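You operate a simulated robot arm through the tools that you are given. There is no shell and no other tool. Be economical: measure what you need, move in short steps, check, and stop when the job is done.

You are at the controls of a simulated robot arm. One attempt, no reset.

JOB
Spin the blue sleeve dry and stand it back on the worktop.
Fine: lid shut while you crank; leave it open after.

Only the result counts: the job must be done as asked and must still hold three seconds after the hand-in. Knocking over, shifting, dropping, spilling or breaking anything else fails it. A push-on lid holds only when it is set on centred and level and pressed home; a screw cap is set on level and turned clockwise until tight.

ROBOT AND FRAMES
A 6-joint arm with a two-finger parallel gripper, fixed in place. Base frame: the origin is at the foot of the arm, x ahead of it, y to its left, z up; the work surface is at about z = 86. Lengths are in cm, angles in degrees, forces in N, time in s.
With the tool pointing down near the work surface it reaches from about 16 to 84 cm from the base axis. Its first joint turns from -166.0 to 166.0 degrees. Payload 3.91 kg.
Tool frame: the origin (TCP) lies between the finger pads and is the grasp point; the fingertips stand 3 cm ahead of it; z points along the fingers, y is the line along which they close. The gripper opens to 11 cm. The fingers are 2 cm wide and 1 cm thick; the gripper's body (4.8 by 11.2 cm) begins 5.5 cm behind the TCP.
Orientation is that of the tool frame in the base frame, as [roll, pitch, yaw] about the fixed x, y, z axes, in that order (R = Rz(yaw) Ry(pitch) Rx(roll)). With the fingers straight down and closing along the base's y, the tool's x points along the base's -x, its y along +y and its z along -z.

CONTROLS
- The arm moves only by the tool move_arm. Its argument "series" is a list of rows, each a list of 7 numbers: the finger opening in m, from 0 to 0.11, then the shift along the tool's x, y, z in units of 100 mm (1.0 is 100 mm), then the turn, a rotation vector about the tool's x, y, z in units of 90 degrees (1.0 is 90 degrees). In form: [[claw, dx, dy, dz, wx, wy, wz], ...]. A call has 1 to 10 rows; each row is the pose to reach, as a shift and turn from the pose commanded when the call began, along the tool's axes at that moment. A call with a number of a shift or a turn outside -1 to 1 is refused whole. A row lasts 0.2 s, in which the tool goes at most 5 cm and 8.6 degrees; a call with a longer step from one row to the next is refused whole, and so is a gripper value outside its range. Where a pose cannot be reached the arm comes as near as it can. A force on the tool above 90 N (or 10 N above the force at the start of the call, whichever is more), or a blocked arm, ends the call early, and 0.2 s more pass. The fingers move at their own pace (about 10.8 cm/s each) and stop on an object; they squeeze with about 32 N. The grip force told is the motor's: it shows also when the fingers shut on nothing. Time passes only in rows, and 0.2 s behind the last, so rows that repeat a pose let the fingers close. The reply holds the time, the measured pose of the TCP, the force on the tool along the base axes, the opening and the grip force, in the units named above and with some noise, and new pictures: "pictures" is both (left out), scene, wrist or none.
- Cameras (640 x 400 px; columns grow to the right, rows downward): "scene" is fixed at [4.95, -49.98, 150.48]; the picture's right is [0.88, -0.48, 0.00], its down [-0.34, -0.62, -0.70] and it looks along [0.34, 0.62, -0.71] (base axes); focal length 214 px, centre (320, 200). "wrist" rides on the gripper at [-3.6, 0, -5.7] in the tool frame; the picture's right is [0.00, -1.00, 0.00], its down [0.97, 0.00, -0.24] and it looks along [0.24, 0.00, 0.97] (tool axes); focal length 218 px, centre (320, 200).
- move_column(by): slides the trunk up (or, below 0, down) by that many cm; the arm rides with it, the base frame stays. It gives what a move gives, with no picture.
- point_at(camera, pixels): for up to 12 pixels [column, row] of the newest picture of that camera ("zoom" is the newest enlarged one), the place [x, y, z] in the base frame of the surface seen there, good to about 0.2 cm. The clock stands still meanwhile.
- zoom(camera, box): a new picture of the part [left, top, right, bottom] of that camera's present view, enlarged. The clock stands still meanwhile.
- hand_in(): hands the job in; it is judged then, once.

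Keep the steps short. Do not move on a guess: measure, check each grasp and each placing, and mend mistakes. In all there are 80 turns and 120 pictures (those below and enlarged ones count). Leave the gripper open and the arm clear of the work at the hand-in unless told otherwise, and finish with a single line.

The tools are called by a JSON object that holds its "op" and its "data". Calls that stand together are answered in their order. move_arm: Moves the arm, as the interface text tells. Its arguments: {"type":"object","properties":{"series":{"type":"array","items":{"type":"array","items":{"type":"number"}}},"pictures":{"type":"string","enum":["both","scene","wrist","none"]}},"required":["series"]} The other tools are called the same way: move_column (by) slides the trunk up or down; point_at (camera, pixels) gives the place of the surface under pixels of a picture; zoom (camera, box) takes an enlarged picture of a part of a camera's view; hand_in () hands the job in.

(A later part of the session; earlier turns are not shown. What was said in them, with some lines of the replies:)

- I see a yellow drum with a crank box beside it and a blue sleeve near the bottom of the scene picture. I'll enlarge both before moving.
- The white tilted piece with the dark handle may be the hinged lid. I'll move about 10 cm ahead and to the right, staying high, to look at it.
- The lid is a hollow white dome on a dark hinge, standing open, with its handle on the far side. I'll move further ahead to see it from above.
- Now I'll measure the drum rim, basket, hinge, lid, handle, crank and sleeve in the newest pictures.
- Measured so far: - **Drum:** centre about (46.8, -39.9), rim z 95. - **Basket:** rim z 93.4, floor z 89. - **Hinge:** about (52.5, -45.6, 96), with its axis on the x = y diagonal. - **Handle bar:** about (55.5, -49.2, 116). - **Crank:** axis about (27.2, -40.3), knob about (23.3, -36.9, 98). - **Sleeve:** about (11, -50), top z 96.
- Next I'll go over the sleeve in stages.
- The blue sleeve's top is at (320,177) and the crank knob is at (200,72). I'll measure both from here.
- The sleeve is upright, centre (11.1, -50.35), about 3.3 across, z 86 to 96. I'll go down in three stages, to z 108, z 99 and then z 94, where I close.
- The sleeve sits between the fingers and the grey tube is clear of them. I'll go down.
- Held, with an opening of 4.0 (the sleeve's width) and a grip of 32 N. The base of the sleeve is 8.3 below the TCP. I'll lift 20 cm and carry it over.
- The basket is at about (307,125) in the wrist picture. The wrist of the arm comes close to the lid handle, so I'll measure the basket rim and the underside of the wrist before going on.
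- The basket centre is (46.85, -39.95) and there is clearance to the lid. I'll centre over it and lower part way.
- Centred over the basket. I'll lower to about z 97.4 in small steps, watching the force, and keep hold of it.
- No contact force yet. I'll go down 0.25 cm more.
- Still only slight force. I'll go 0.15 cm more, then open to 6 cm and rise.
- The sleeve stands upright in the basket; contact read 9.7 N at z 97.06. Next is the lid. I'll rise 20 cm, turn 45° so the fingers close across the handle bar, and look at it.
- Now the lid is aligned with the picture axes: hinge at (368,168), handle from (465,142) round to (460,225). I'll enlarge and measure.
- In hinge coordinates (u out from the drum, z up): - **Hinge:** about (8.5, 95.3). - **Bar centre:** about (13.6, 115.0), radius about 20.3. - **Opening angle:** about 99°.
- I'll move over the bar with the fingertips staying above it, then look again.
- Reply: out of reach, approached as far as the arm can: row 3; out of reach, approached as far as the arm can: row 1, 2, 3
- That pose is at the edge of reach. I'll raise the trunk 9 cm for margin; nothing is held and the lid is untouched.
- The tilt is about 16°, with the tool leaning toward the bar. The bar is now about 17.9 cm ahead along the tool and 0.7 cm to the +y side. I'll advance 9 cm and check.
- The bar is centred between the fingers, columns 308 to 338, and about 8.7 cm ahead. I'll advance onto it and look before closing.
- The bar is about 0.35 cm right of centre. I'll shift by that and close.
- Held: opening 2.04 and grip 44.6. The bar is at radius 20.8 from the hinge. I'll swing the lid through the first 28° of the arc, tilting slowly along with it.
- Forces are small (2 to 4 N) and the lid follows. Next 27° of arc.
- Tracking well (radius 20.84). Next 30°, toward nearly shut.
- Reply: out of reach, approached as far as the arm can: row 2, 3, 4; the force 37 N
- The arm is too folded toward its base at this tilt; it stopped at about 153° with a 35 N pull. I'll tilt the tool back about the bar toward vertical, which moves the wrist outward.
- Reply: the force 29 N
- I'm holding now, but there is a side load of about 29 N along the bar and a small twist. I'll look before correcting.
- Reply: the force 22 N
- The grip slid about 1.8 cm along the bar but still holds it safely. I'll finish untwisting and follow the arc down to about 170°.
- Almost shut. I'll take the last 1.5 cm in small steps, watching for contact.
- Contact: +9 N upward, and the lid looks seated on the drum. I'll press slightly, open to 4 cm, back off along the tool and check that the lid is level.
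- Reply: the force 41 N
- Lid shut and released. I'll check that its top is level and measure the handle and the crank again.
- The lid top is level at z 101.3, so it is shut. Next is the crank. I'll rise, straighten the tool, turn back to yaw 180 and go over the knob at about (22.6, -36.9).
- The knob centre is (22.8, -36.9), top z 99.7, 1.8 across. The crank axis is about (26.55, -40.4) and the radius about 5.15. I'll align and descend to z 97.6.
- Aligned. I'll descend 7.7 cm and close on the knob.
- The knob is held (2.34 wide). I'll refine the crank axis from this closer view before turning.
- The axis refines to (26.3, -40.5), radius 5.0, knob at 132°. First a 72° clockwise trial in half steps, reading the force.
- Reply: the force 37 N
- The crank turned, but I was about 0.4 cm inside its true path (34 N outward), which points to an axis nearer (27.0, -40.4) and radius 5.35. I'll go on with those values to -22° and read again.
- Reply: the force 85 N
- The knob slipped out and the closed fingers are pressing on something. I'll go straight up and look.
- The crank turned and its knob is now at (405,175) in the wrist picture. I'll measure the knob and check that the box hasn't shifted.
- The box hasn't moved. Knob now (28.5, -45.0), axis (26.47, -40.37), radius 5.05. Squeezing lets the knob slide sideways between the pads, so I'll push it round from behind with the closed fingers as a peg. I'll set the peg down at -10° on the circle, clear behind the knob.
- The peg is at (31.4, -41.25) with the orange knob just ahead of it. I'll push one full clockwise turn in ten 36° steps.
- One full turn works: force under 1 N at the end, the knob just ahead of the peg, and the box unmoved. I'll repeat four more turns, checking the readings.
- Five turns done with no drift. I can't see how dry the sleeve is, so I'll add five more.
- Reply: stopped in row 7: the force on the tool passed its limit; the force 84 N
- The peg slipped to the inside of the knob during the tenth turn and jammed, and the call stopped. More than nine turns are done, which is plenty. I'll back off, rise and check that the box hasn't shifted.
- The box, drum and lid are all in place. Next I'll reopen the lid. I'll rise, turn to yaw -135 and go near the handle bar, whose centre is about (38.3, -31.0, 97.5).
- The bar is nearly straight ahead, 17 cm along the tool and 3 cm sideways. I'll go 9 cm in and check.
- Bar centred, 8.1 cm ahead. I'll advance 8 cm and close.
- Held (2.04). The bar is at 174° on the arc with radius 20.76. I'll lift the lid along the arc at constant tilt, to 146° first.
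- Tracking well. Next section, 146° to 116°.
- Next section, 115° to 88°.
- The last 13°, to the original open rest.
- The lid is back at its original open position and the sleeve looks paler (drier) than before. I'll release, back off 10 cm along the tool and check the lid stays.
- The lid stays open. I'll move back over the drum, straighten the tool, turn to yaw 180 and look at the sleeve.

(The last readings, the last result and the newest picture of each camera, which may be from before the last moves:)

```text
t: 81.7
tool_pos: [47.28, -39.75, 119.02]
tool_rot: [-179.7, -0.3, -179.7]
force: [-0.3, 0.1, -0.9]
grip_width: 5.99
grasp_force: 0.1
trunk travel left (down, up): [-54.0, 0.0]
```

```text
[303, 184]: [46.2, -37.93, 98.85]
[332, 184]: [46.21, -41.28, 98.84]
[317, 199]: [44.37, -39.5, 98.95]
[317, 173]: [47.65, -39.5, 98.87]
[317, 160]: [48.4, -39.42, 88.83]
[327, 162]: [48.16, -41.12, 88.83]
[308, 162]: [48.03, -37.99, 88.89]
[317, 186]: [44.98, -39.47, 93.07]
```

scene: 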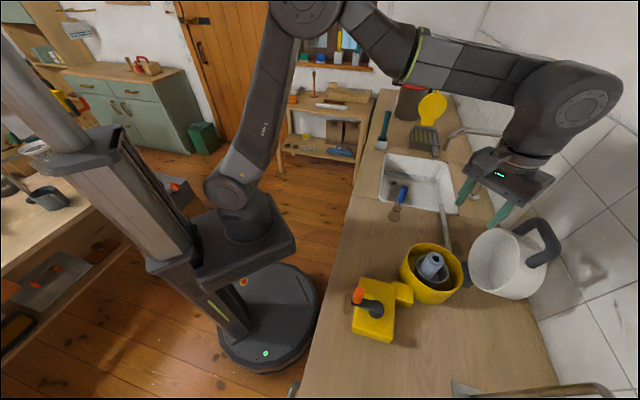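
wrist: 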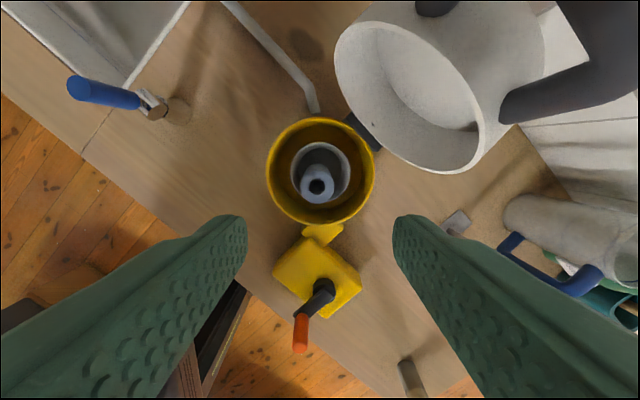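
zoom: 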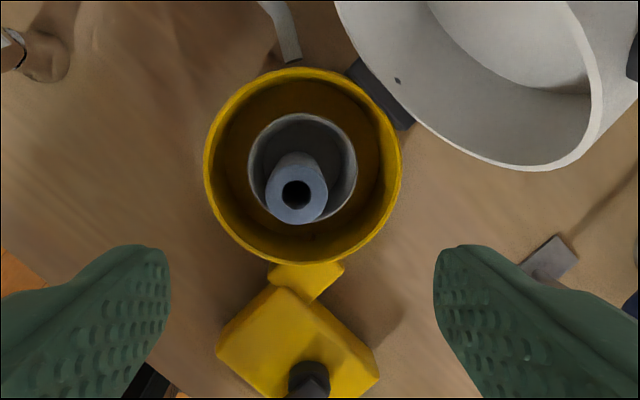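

The sleeve stands upright in the basket: centre (46.05, -39.55), top z 98.9. I'll go down in two stages to z 97.1 and close.

{"op": "move_arm", "data": {"series": [[0.06, 0.123, 0.02, 0.3, 0, 0, 0], [0.06, 0.123, 0.02, 0.7, 0, 0, 0], [0.06, 0.123, 0.02, 1, 0, 0, 0], [0.06, 0.123, 0.02, 1, 0, 0, 0]], "pictures": "wrist"}}

```text
t: 82.7
tool_pos: [46.04, -39.58, 109.05]
tool_rot: [-179.7, -0.2, -179.9]
force: [-0.3, -0.2, 0.2]
grip_width: 5.99
grasp_force: 0.1
trunk travel left (down, up): [-54.0, 0.0]
```

wrist: 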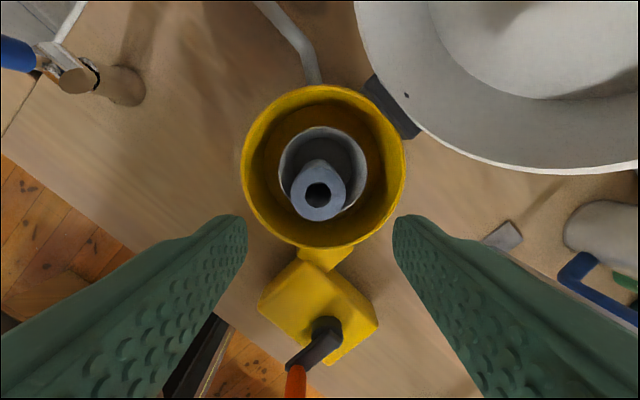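

Centred. I'll descend 12 cm in two calls, then close.

{"op": "move_arm", "data": {"series": [[0.06, 0, 0, 0.3, 0, 0, 0], [0.06, 0, 0, 0.6, 0, 0, 0], [0.06, 0, 0, 0.8, 0, 0, 0]], "pictures": "none"}}

{"op": "move_arm", "data": {"series": [[0.06, 0, 0, 0.2, 0, 0, 0], [0.06, 0, 0, 0.395, 0, 0, 0], [0.06, 0, 0, 0.395, 0, 0, 0], [0.04, 0, 0, 0.395, 0, 0, 0], [0.02, 0, 0, 0.395, 0, 0, 0], [0.02, 0, 0, 0.395, 0, 0, 0], [0.02, 0, 0, 0.395, 0, 0, 0]], "pictures": "wrist"}}

```text
t: 83.5
tool_pos: [46.09, -39.62, 101.08]
tool_rot: [-179.7, -0.2, -179.8]
force: [0.4, -0.3, 0.7]
grip_width: 6.02
grasp_force: 0.0
trunk travel left (down, up): [-54.0, 0.0]
```

```text
t: 85.1
tool_pos: [45.84, -39.53, 97.01]
tool_rot: [-179.7, -0.3, -179.8]
force: [0.4, -0.1, 0.0]
grip_width: 3.77
grasp_force: 32.3
trunk travel left (down, up): [-54.0, 0.0]
```

wrist: 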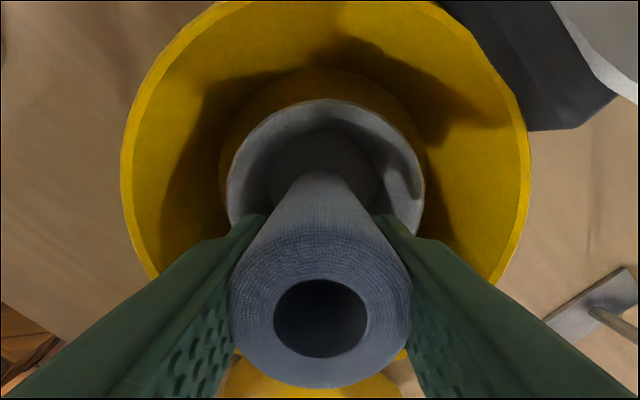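

Held (3.77). The base of the sleeve is about 8.15 below the TCP. I'll lift 17 cm straight up and carry it back to its first place (11.1, -50.35).

{"op": "move_arm", "data": {"series": [[0.02, 0, 0, -0.2, 0, 0, 0], [0.02, 0, 0, -0.6, 0, 0, 0], [0.02, 0, 0, -1, 0, 0, 0]], "pictures": "none"}}

{"op": "move_arm", "data": {"series": [[0.02, 0, 0, -0.4, 0, 0, 0], [0.02, 0.1, -0.03, -0.7, 0, 0, 0], [0.02, 0.5, -0.15, -0.8, 0, 0, 0], [0.02, 0.9, -0.28, -0.8, 0, 0, 0]], "pictures": "none"}}

{"op": "move_arm", "data": {"series": [[0.02, 0.4, -0.12, 0, 0, 0, 0], [0.02, 0.8, -0.25, 0, 0, 0, 0], [0.02, 1, -0.31, 0, 0, 0, 0]], "pictures": "none"}}

{"op": "move_arm", "data": {"series": [[0.02, 0.4, -0.12, 0, 0, 0, 0], [0.02, 0.8, -0.25, 0, 0, 0, 0], [0.02, 1, -0.31, 0, 0, 0, 0], [0.02, 1, -0.31, 0, 0, 0, 0]], "pictures": "both"}}

```text
t: 85.9
tool_pos: [45.82, -39.62, 107.13]
tool_rot: [-179.7, -0.3, -179.8]
force: [1.0, -0.3, -0.5]
grip_width: 3.8
grasp_force: 32.2
trunk travel left (down, up): [-54.0, 0.0]
```

```text
t: 86.9
tool_pos: [36.91, -42.41, 115.17]
tool_rot: [-179.7, -0.2, -179.8]
force: [-1.3, -0.2, 0.1]
grip_width: 3.8
grasp_force: 32.2
trunk travel left (down, up): [-54.0, 0.0]
```

```text
t: 87.7
tool_pos: [26.95, -45.55, 115.3]
tool_rot: [-179.6, -0.4, -179.8]
force: [-0.3, 0.0, -0.5]
grip_width: 3.79
grasp_force: 32.0
trunk travel left (down, up): [-54.0, 0.0]
```

```text
t: 88.7
tool_pos: [17.0, -48.53, 115.42]
tool_rot: [-179.7, -0.3, -179.9]
force: [-1.1, 0.2, -0.6]
grip_width: 3.77
grasp_force: 32.1
trunk travel left (down, up): [-54.0, 0.0]
```

scene: 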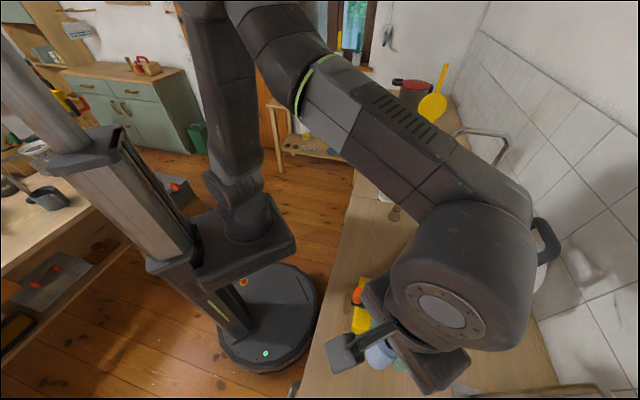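
wrist: 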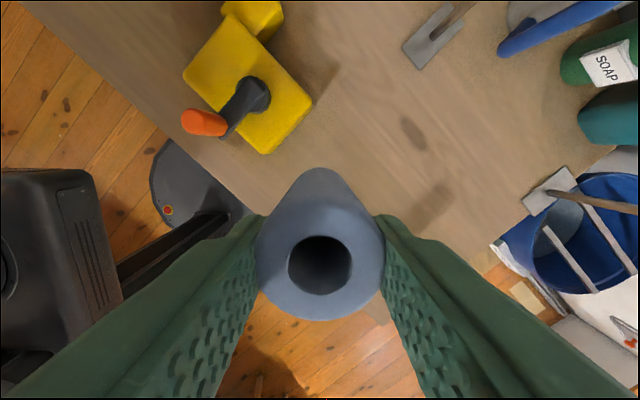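

The sleeve looks lower in the grip than before. I'll measure its top.

{"op": "point_at", "data": {"camera": "wrist", "pixels": [[275, 265], [365, 265], [320, 308], [320, 230], [320, 185], [320, 172]]}}

{"op": "zoom", "data": {"camera": "scene", "box": [320, 260, 480, 400]}}

```text
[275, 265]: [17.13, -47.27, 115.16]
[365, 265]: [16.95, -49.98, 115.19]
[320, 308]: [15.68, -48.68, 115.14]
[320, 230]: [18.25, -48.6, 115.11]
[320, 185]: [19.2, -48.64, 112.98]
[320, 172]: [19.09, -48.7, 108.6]
```

```text
2.86 times, centred on (400, 330) of scene
```

zoom: 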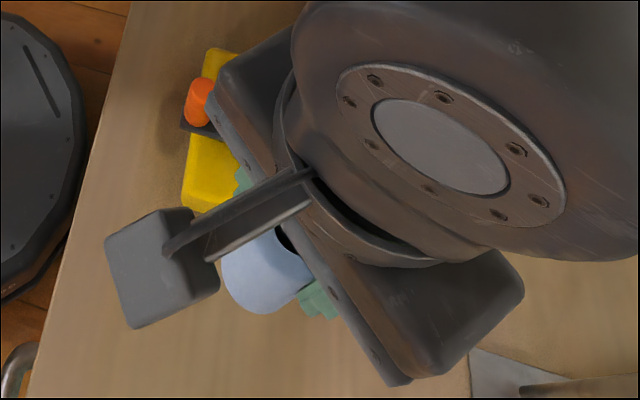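

It slid about 2 cm down but is still upright and held; its base is now about 10.3 below the TCP. I'll go gently over the place and down, then measure again.

{"op": "move_arm", "data": {"series": [[0.0, 0.15, -0.045, 0, 0, 0, 0], [0.0, 0.3, -0.09, 0, 0, 0, 0], [0.0, 0.45, -0.135, 0.1, 0, 0, 0], [0.0, 0.59, -0.18, 0.25, 0, 0, 0], [0.0, 0.59, -0.18, 0.4, 0, 0, 0], [0.0, 0.59, -0.18, 0.55, 0, 0, 0], [0.0, 0.59, -0.18, 0.7, 0, 0, 0], [0.0, 0.59, -0.18, 0.8, 0, 0, 0]], "pictures": "wrist"}}

{"op": "point_at", "data": {"camera": "wrist", "pixels": [[275, 265], [365, 265], [320, 308], [320, 230], [320, 185], [320, 172]]}}

```text
t: 90.5
tool_pos: [11.06, -50.67, 107.26]
tool_rot: [-179.7, -0.3, -179.7]
force: [0.0, 0.0, -0.8]
grip_width: 3.79
grasp_force: 31.9
trunk travel left (down, up): [-54.0, 0.0]
```

wrist: 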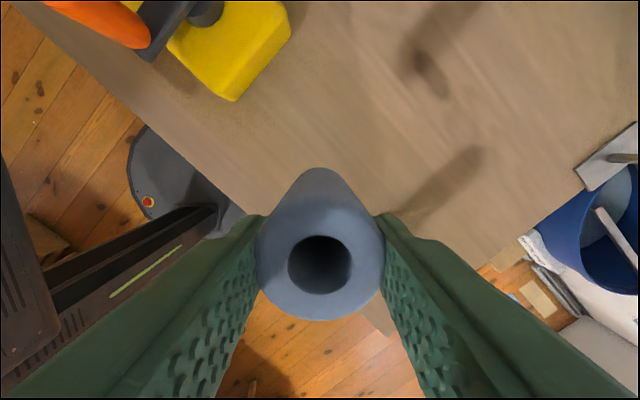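

```text
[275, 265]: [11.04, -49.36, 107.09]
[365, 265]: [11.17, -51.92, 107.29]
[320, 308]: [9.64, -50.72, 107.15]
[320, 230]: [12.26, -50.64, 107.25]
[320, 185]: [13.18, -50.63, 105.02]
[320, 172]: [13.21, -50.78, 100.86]
```

No further slip. I'll lower 9.5 cm, then fine steps to contact (expected near z 96.2).

{"op": "move_arm", "data": {"series": [[0.0, 0, 0.02, 0.2, 0, 0, 0], [0.0, 0, 0.02, 0.4, 0, 0, 0], [0.0, 0, 0.02, 0.6, 0, 0, 0], [0.0, 0, 0.02, 0.8, 0, 0, 0], [0.0, 0, 0.02, 0.95, 0, 0, 0]], "pictures": "none"}}

{"op": "move_arm", "data": {"series": [[0.0, 0, 0, 0.05, 0, 0, 0], [0.0, 0, 0, 0.09, 0, 0, 0], [0.0, 0, 0, 0.12, 0, 0, 0]], "pictures": "none"}}

```text
t: 91.7
tool_pos: [11.12, -50.35, 97.82]
tool_rot: [-179.7, -0.3, -179.8]
force: [0.2, 0.1, -0.3]
grip_width: 3.79
grasp_force: 32.4
trunk travel left (down, up): [-54.0, 0.0]
```

```text
t: 92.5
tool_pos: [11.16, -50.34, 96.63]
tool_rot: [-179.7, -0.3, -179.8]
force: [0.0, -0.5, -0.4]
grip_width: 3.78
grasp_force: 32.0
trunk travel left (down, up): [-54.0, 0.0]
```

Not touching yet. I'll lower another 0.5 cm in small steps.

{"op": "move_arm", "data": {"series": [[0.0, 0, 0, 0.02, 0, 0, 0], [0.0, 0, 0, 0.03, 0, 0, 0]], "pictures": "none"}}

{"op": "move_arm", "data": {"series": [[0.0, 0, 0, 0.01, 0, 0, 0], [0.0, 0, 0, 0.02, 0, 0, 0]], "pictures": "wrist"}}

{"op": "point_at", "data": {"camera": "wrist", "pixels": [[275, 265], [365, 265], [320, 308], [320, 230], [320, 185], [320, 172]]}}

```text
t: 93.1
tool_pos: [11.11, -50.43, 96.34]
tool_rot: [-179.7, -0.3, -179.7]
force: [-0.8, -0.4, 0.2]
grip_width: 3.8
grasp_force: 32.3
trunk travel left (down, up): [-54.0, 0.0]
```

```text
t: 93.7
tool_pos: [11.02, -50.37, 96.11]
tool_rot: [-179.6, -0.3, -179.8]
force: [1.0, 0.8, 4.2]
grip_width: 3.79
grasp_force: 31.6
trunk travel left (down, up): [-54.0, 0.0]
```

wrist: 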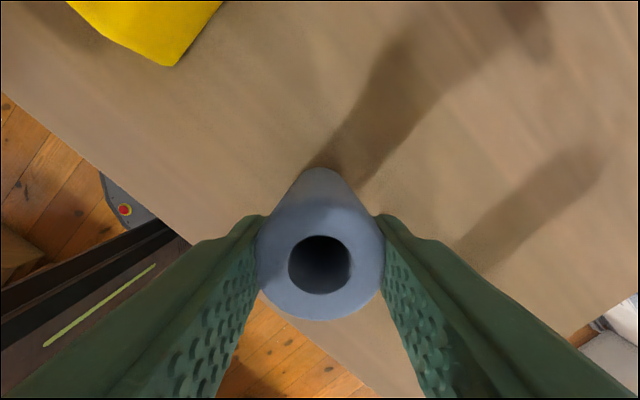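

```text
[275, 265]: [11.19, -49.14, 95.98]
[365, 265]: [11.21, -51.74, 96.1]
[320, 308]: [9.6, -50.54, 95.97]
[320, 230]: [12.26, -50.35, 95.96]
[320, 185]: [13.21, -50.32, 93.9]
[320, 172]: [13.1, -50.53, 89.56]
```

Contact: 4 N upward, top at z 96.0, so the base is on the worktop. I'll open to 8 cm and rise straight up.

{"op": "move_arm", "data": {"series": [[0.045, 0, 0, 0, 0, 0, 0], [0.06, 0, 0, 0, 0, 0, 0], [0.08, 0, 0, 0, 0, 0, 0], [0.08, 0, 0, -0.15, 0, 0, 0], [0.08, 0, 0, -0.5, 0, 0, 0], [0.08, 0, 0, -0.9, 0, 0, 0]], "pictures": "none"}}

{"op": "move_arm", "data": {"series": [[0.1, 0, 0, -0.4, 0, 0, 0], [0.11, 0, 0.3, -0.8, 0, 0, 0], [0.11, -0.3, 0.6, -1, 0, 0, 0], [0.11, -0.6, 1, -1, 0, 0, 0], [0.11, -0.6, 1, -1, 0, 0, 0]], "pictures": "both"}}

{"op": "move_arm", "data": {"series": [[0.11, 0, 0.3, -0.4, 0, 0, 0], [0.11, -0.3, 0.6, -0.8, 0, 0, 0], [0.11, -0.3, 1, -1, 0, 0, 0], [0.11, -0.3, 1, -1, 0, 0, 0]], "pictures": "both"}}

```text
t: 95.1
tool_pos: [11.33, -50.23, 105.11]
tool_rot: [-179.7, -0.3, -179.8]
force: [1.1, 0.5, -0.9]
grip_width: 8.01
grasp_force: 0.1
trunk travel left (down, up): [-54.0, 0.0]
```

```text
t: 96.3
tool_pos: [17.17, -40.38, 115.06]
tool_rot: [-179.8, -0.3, -179.7]
force: [0.4, 0.0, 0.7]
grip_width: 10.99
grasp_force: 0.1
trunk travel left (down, up): [-54.0, 0.0]
```

scene: 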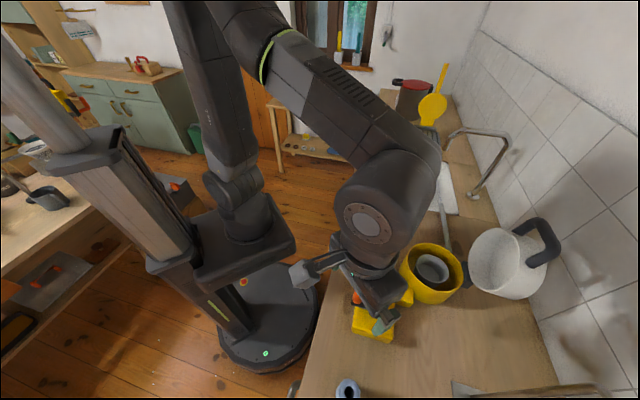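
wrist: 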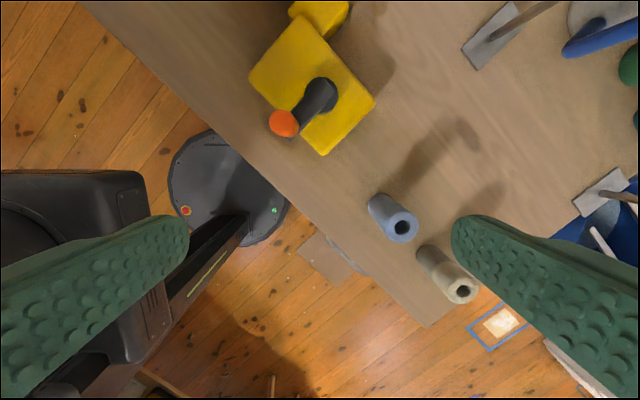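

```text
refused: row 2 steps farther than a row can; nothing moved
```

The sleeve stands at its place, the grey tube is untouched, the lid is open and the basket is empty. I'll raise the arm clear.

{"op": "move_arm", "data": {"series": [[0.11, 0, 0.2, -0.4, 0, 0, 0], [0.11, 0, 0.4, -0.7, 0, 0, 0], [0.11, 0, 0.6, -1, 0, 0, 0], [0.11, 0, 0.6, -1, 0, 0, 0]], "pictures": "both"}}

{"op": "zoom", "data": {"camera": "scene", "box": [320, 220, 580, 400]}}

```text
t: 97.3
tool_pos: [17.11, -34.26, 124.84]
tool_rot: [-179.8, -0.2, -179.8]
force: [-0.8, -0.6, -0.2]
grip_width: 10.99
grasp_force: 0.1
trunk travel left (down, up): [-54.0, 0.0]
```

scene: 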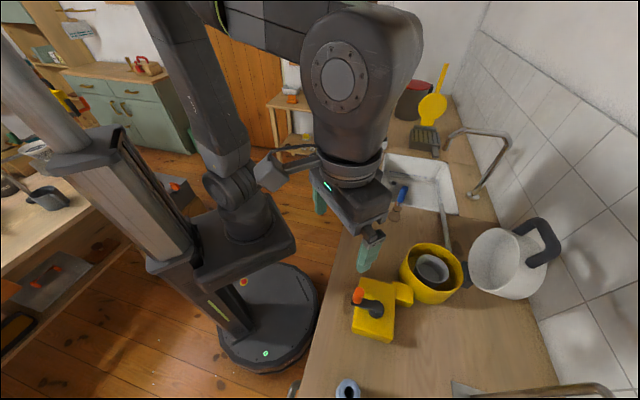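
wrist: 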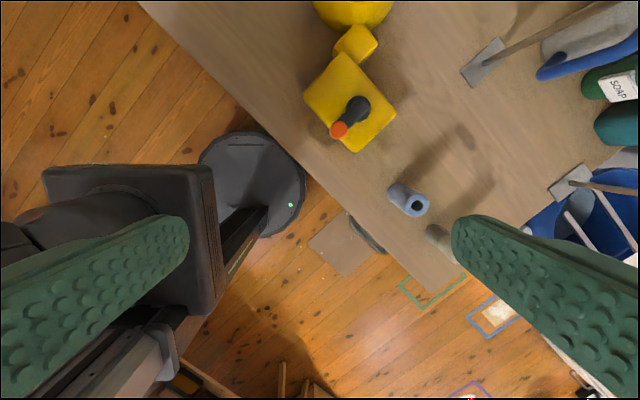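

```text
2.22 times, centred on (450, 310) of scene
```

zoom: 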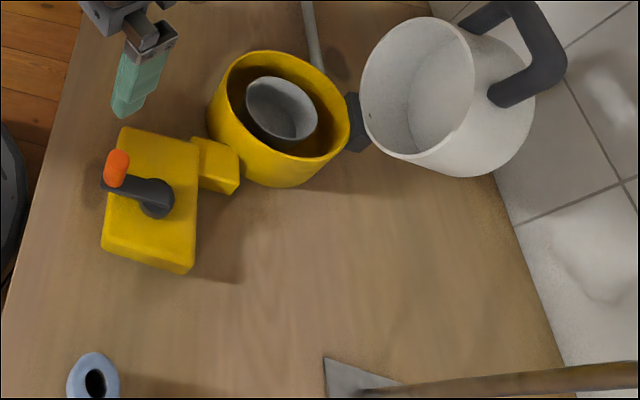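

Everything stands where it should: sleeve upright on the worktop, lid open, gripper open and clear. I'm handing in.

{"op": "hand_in", "data": {}}

```text
The job is handed in.
```

I cranked the blue sleeve more than nine turns with the lid shut, stood it upright back in its first place on the worktop, and left the lid open; it looked paler afterwards, but I couldn't measure how dry it is.
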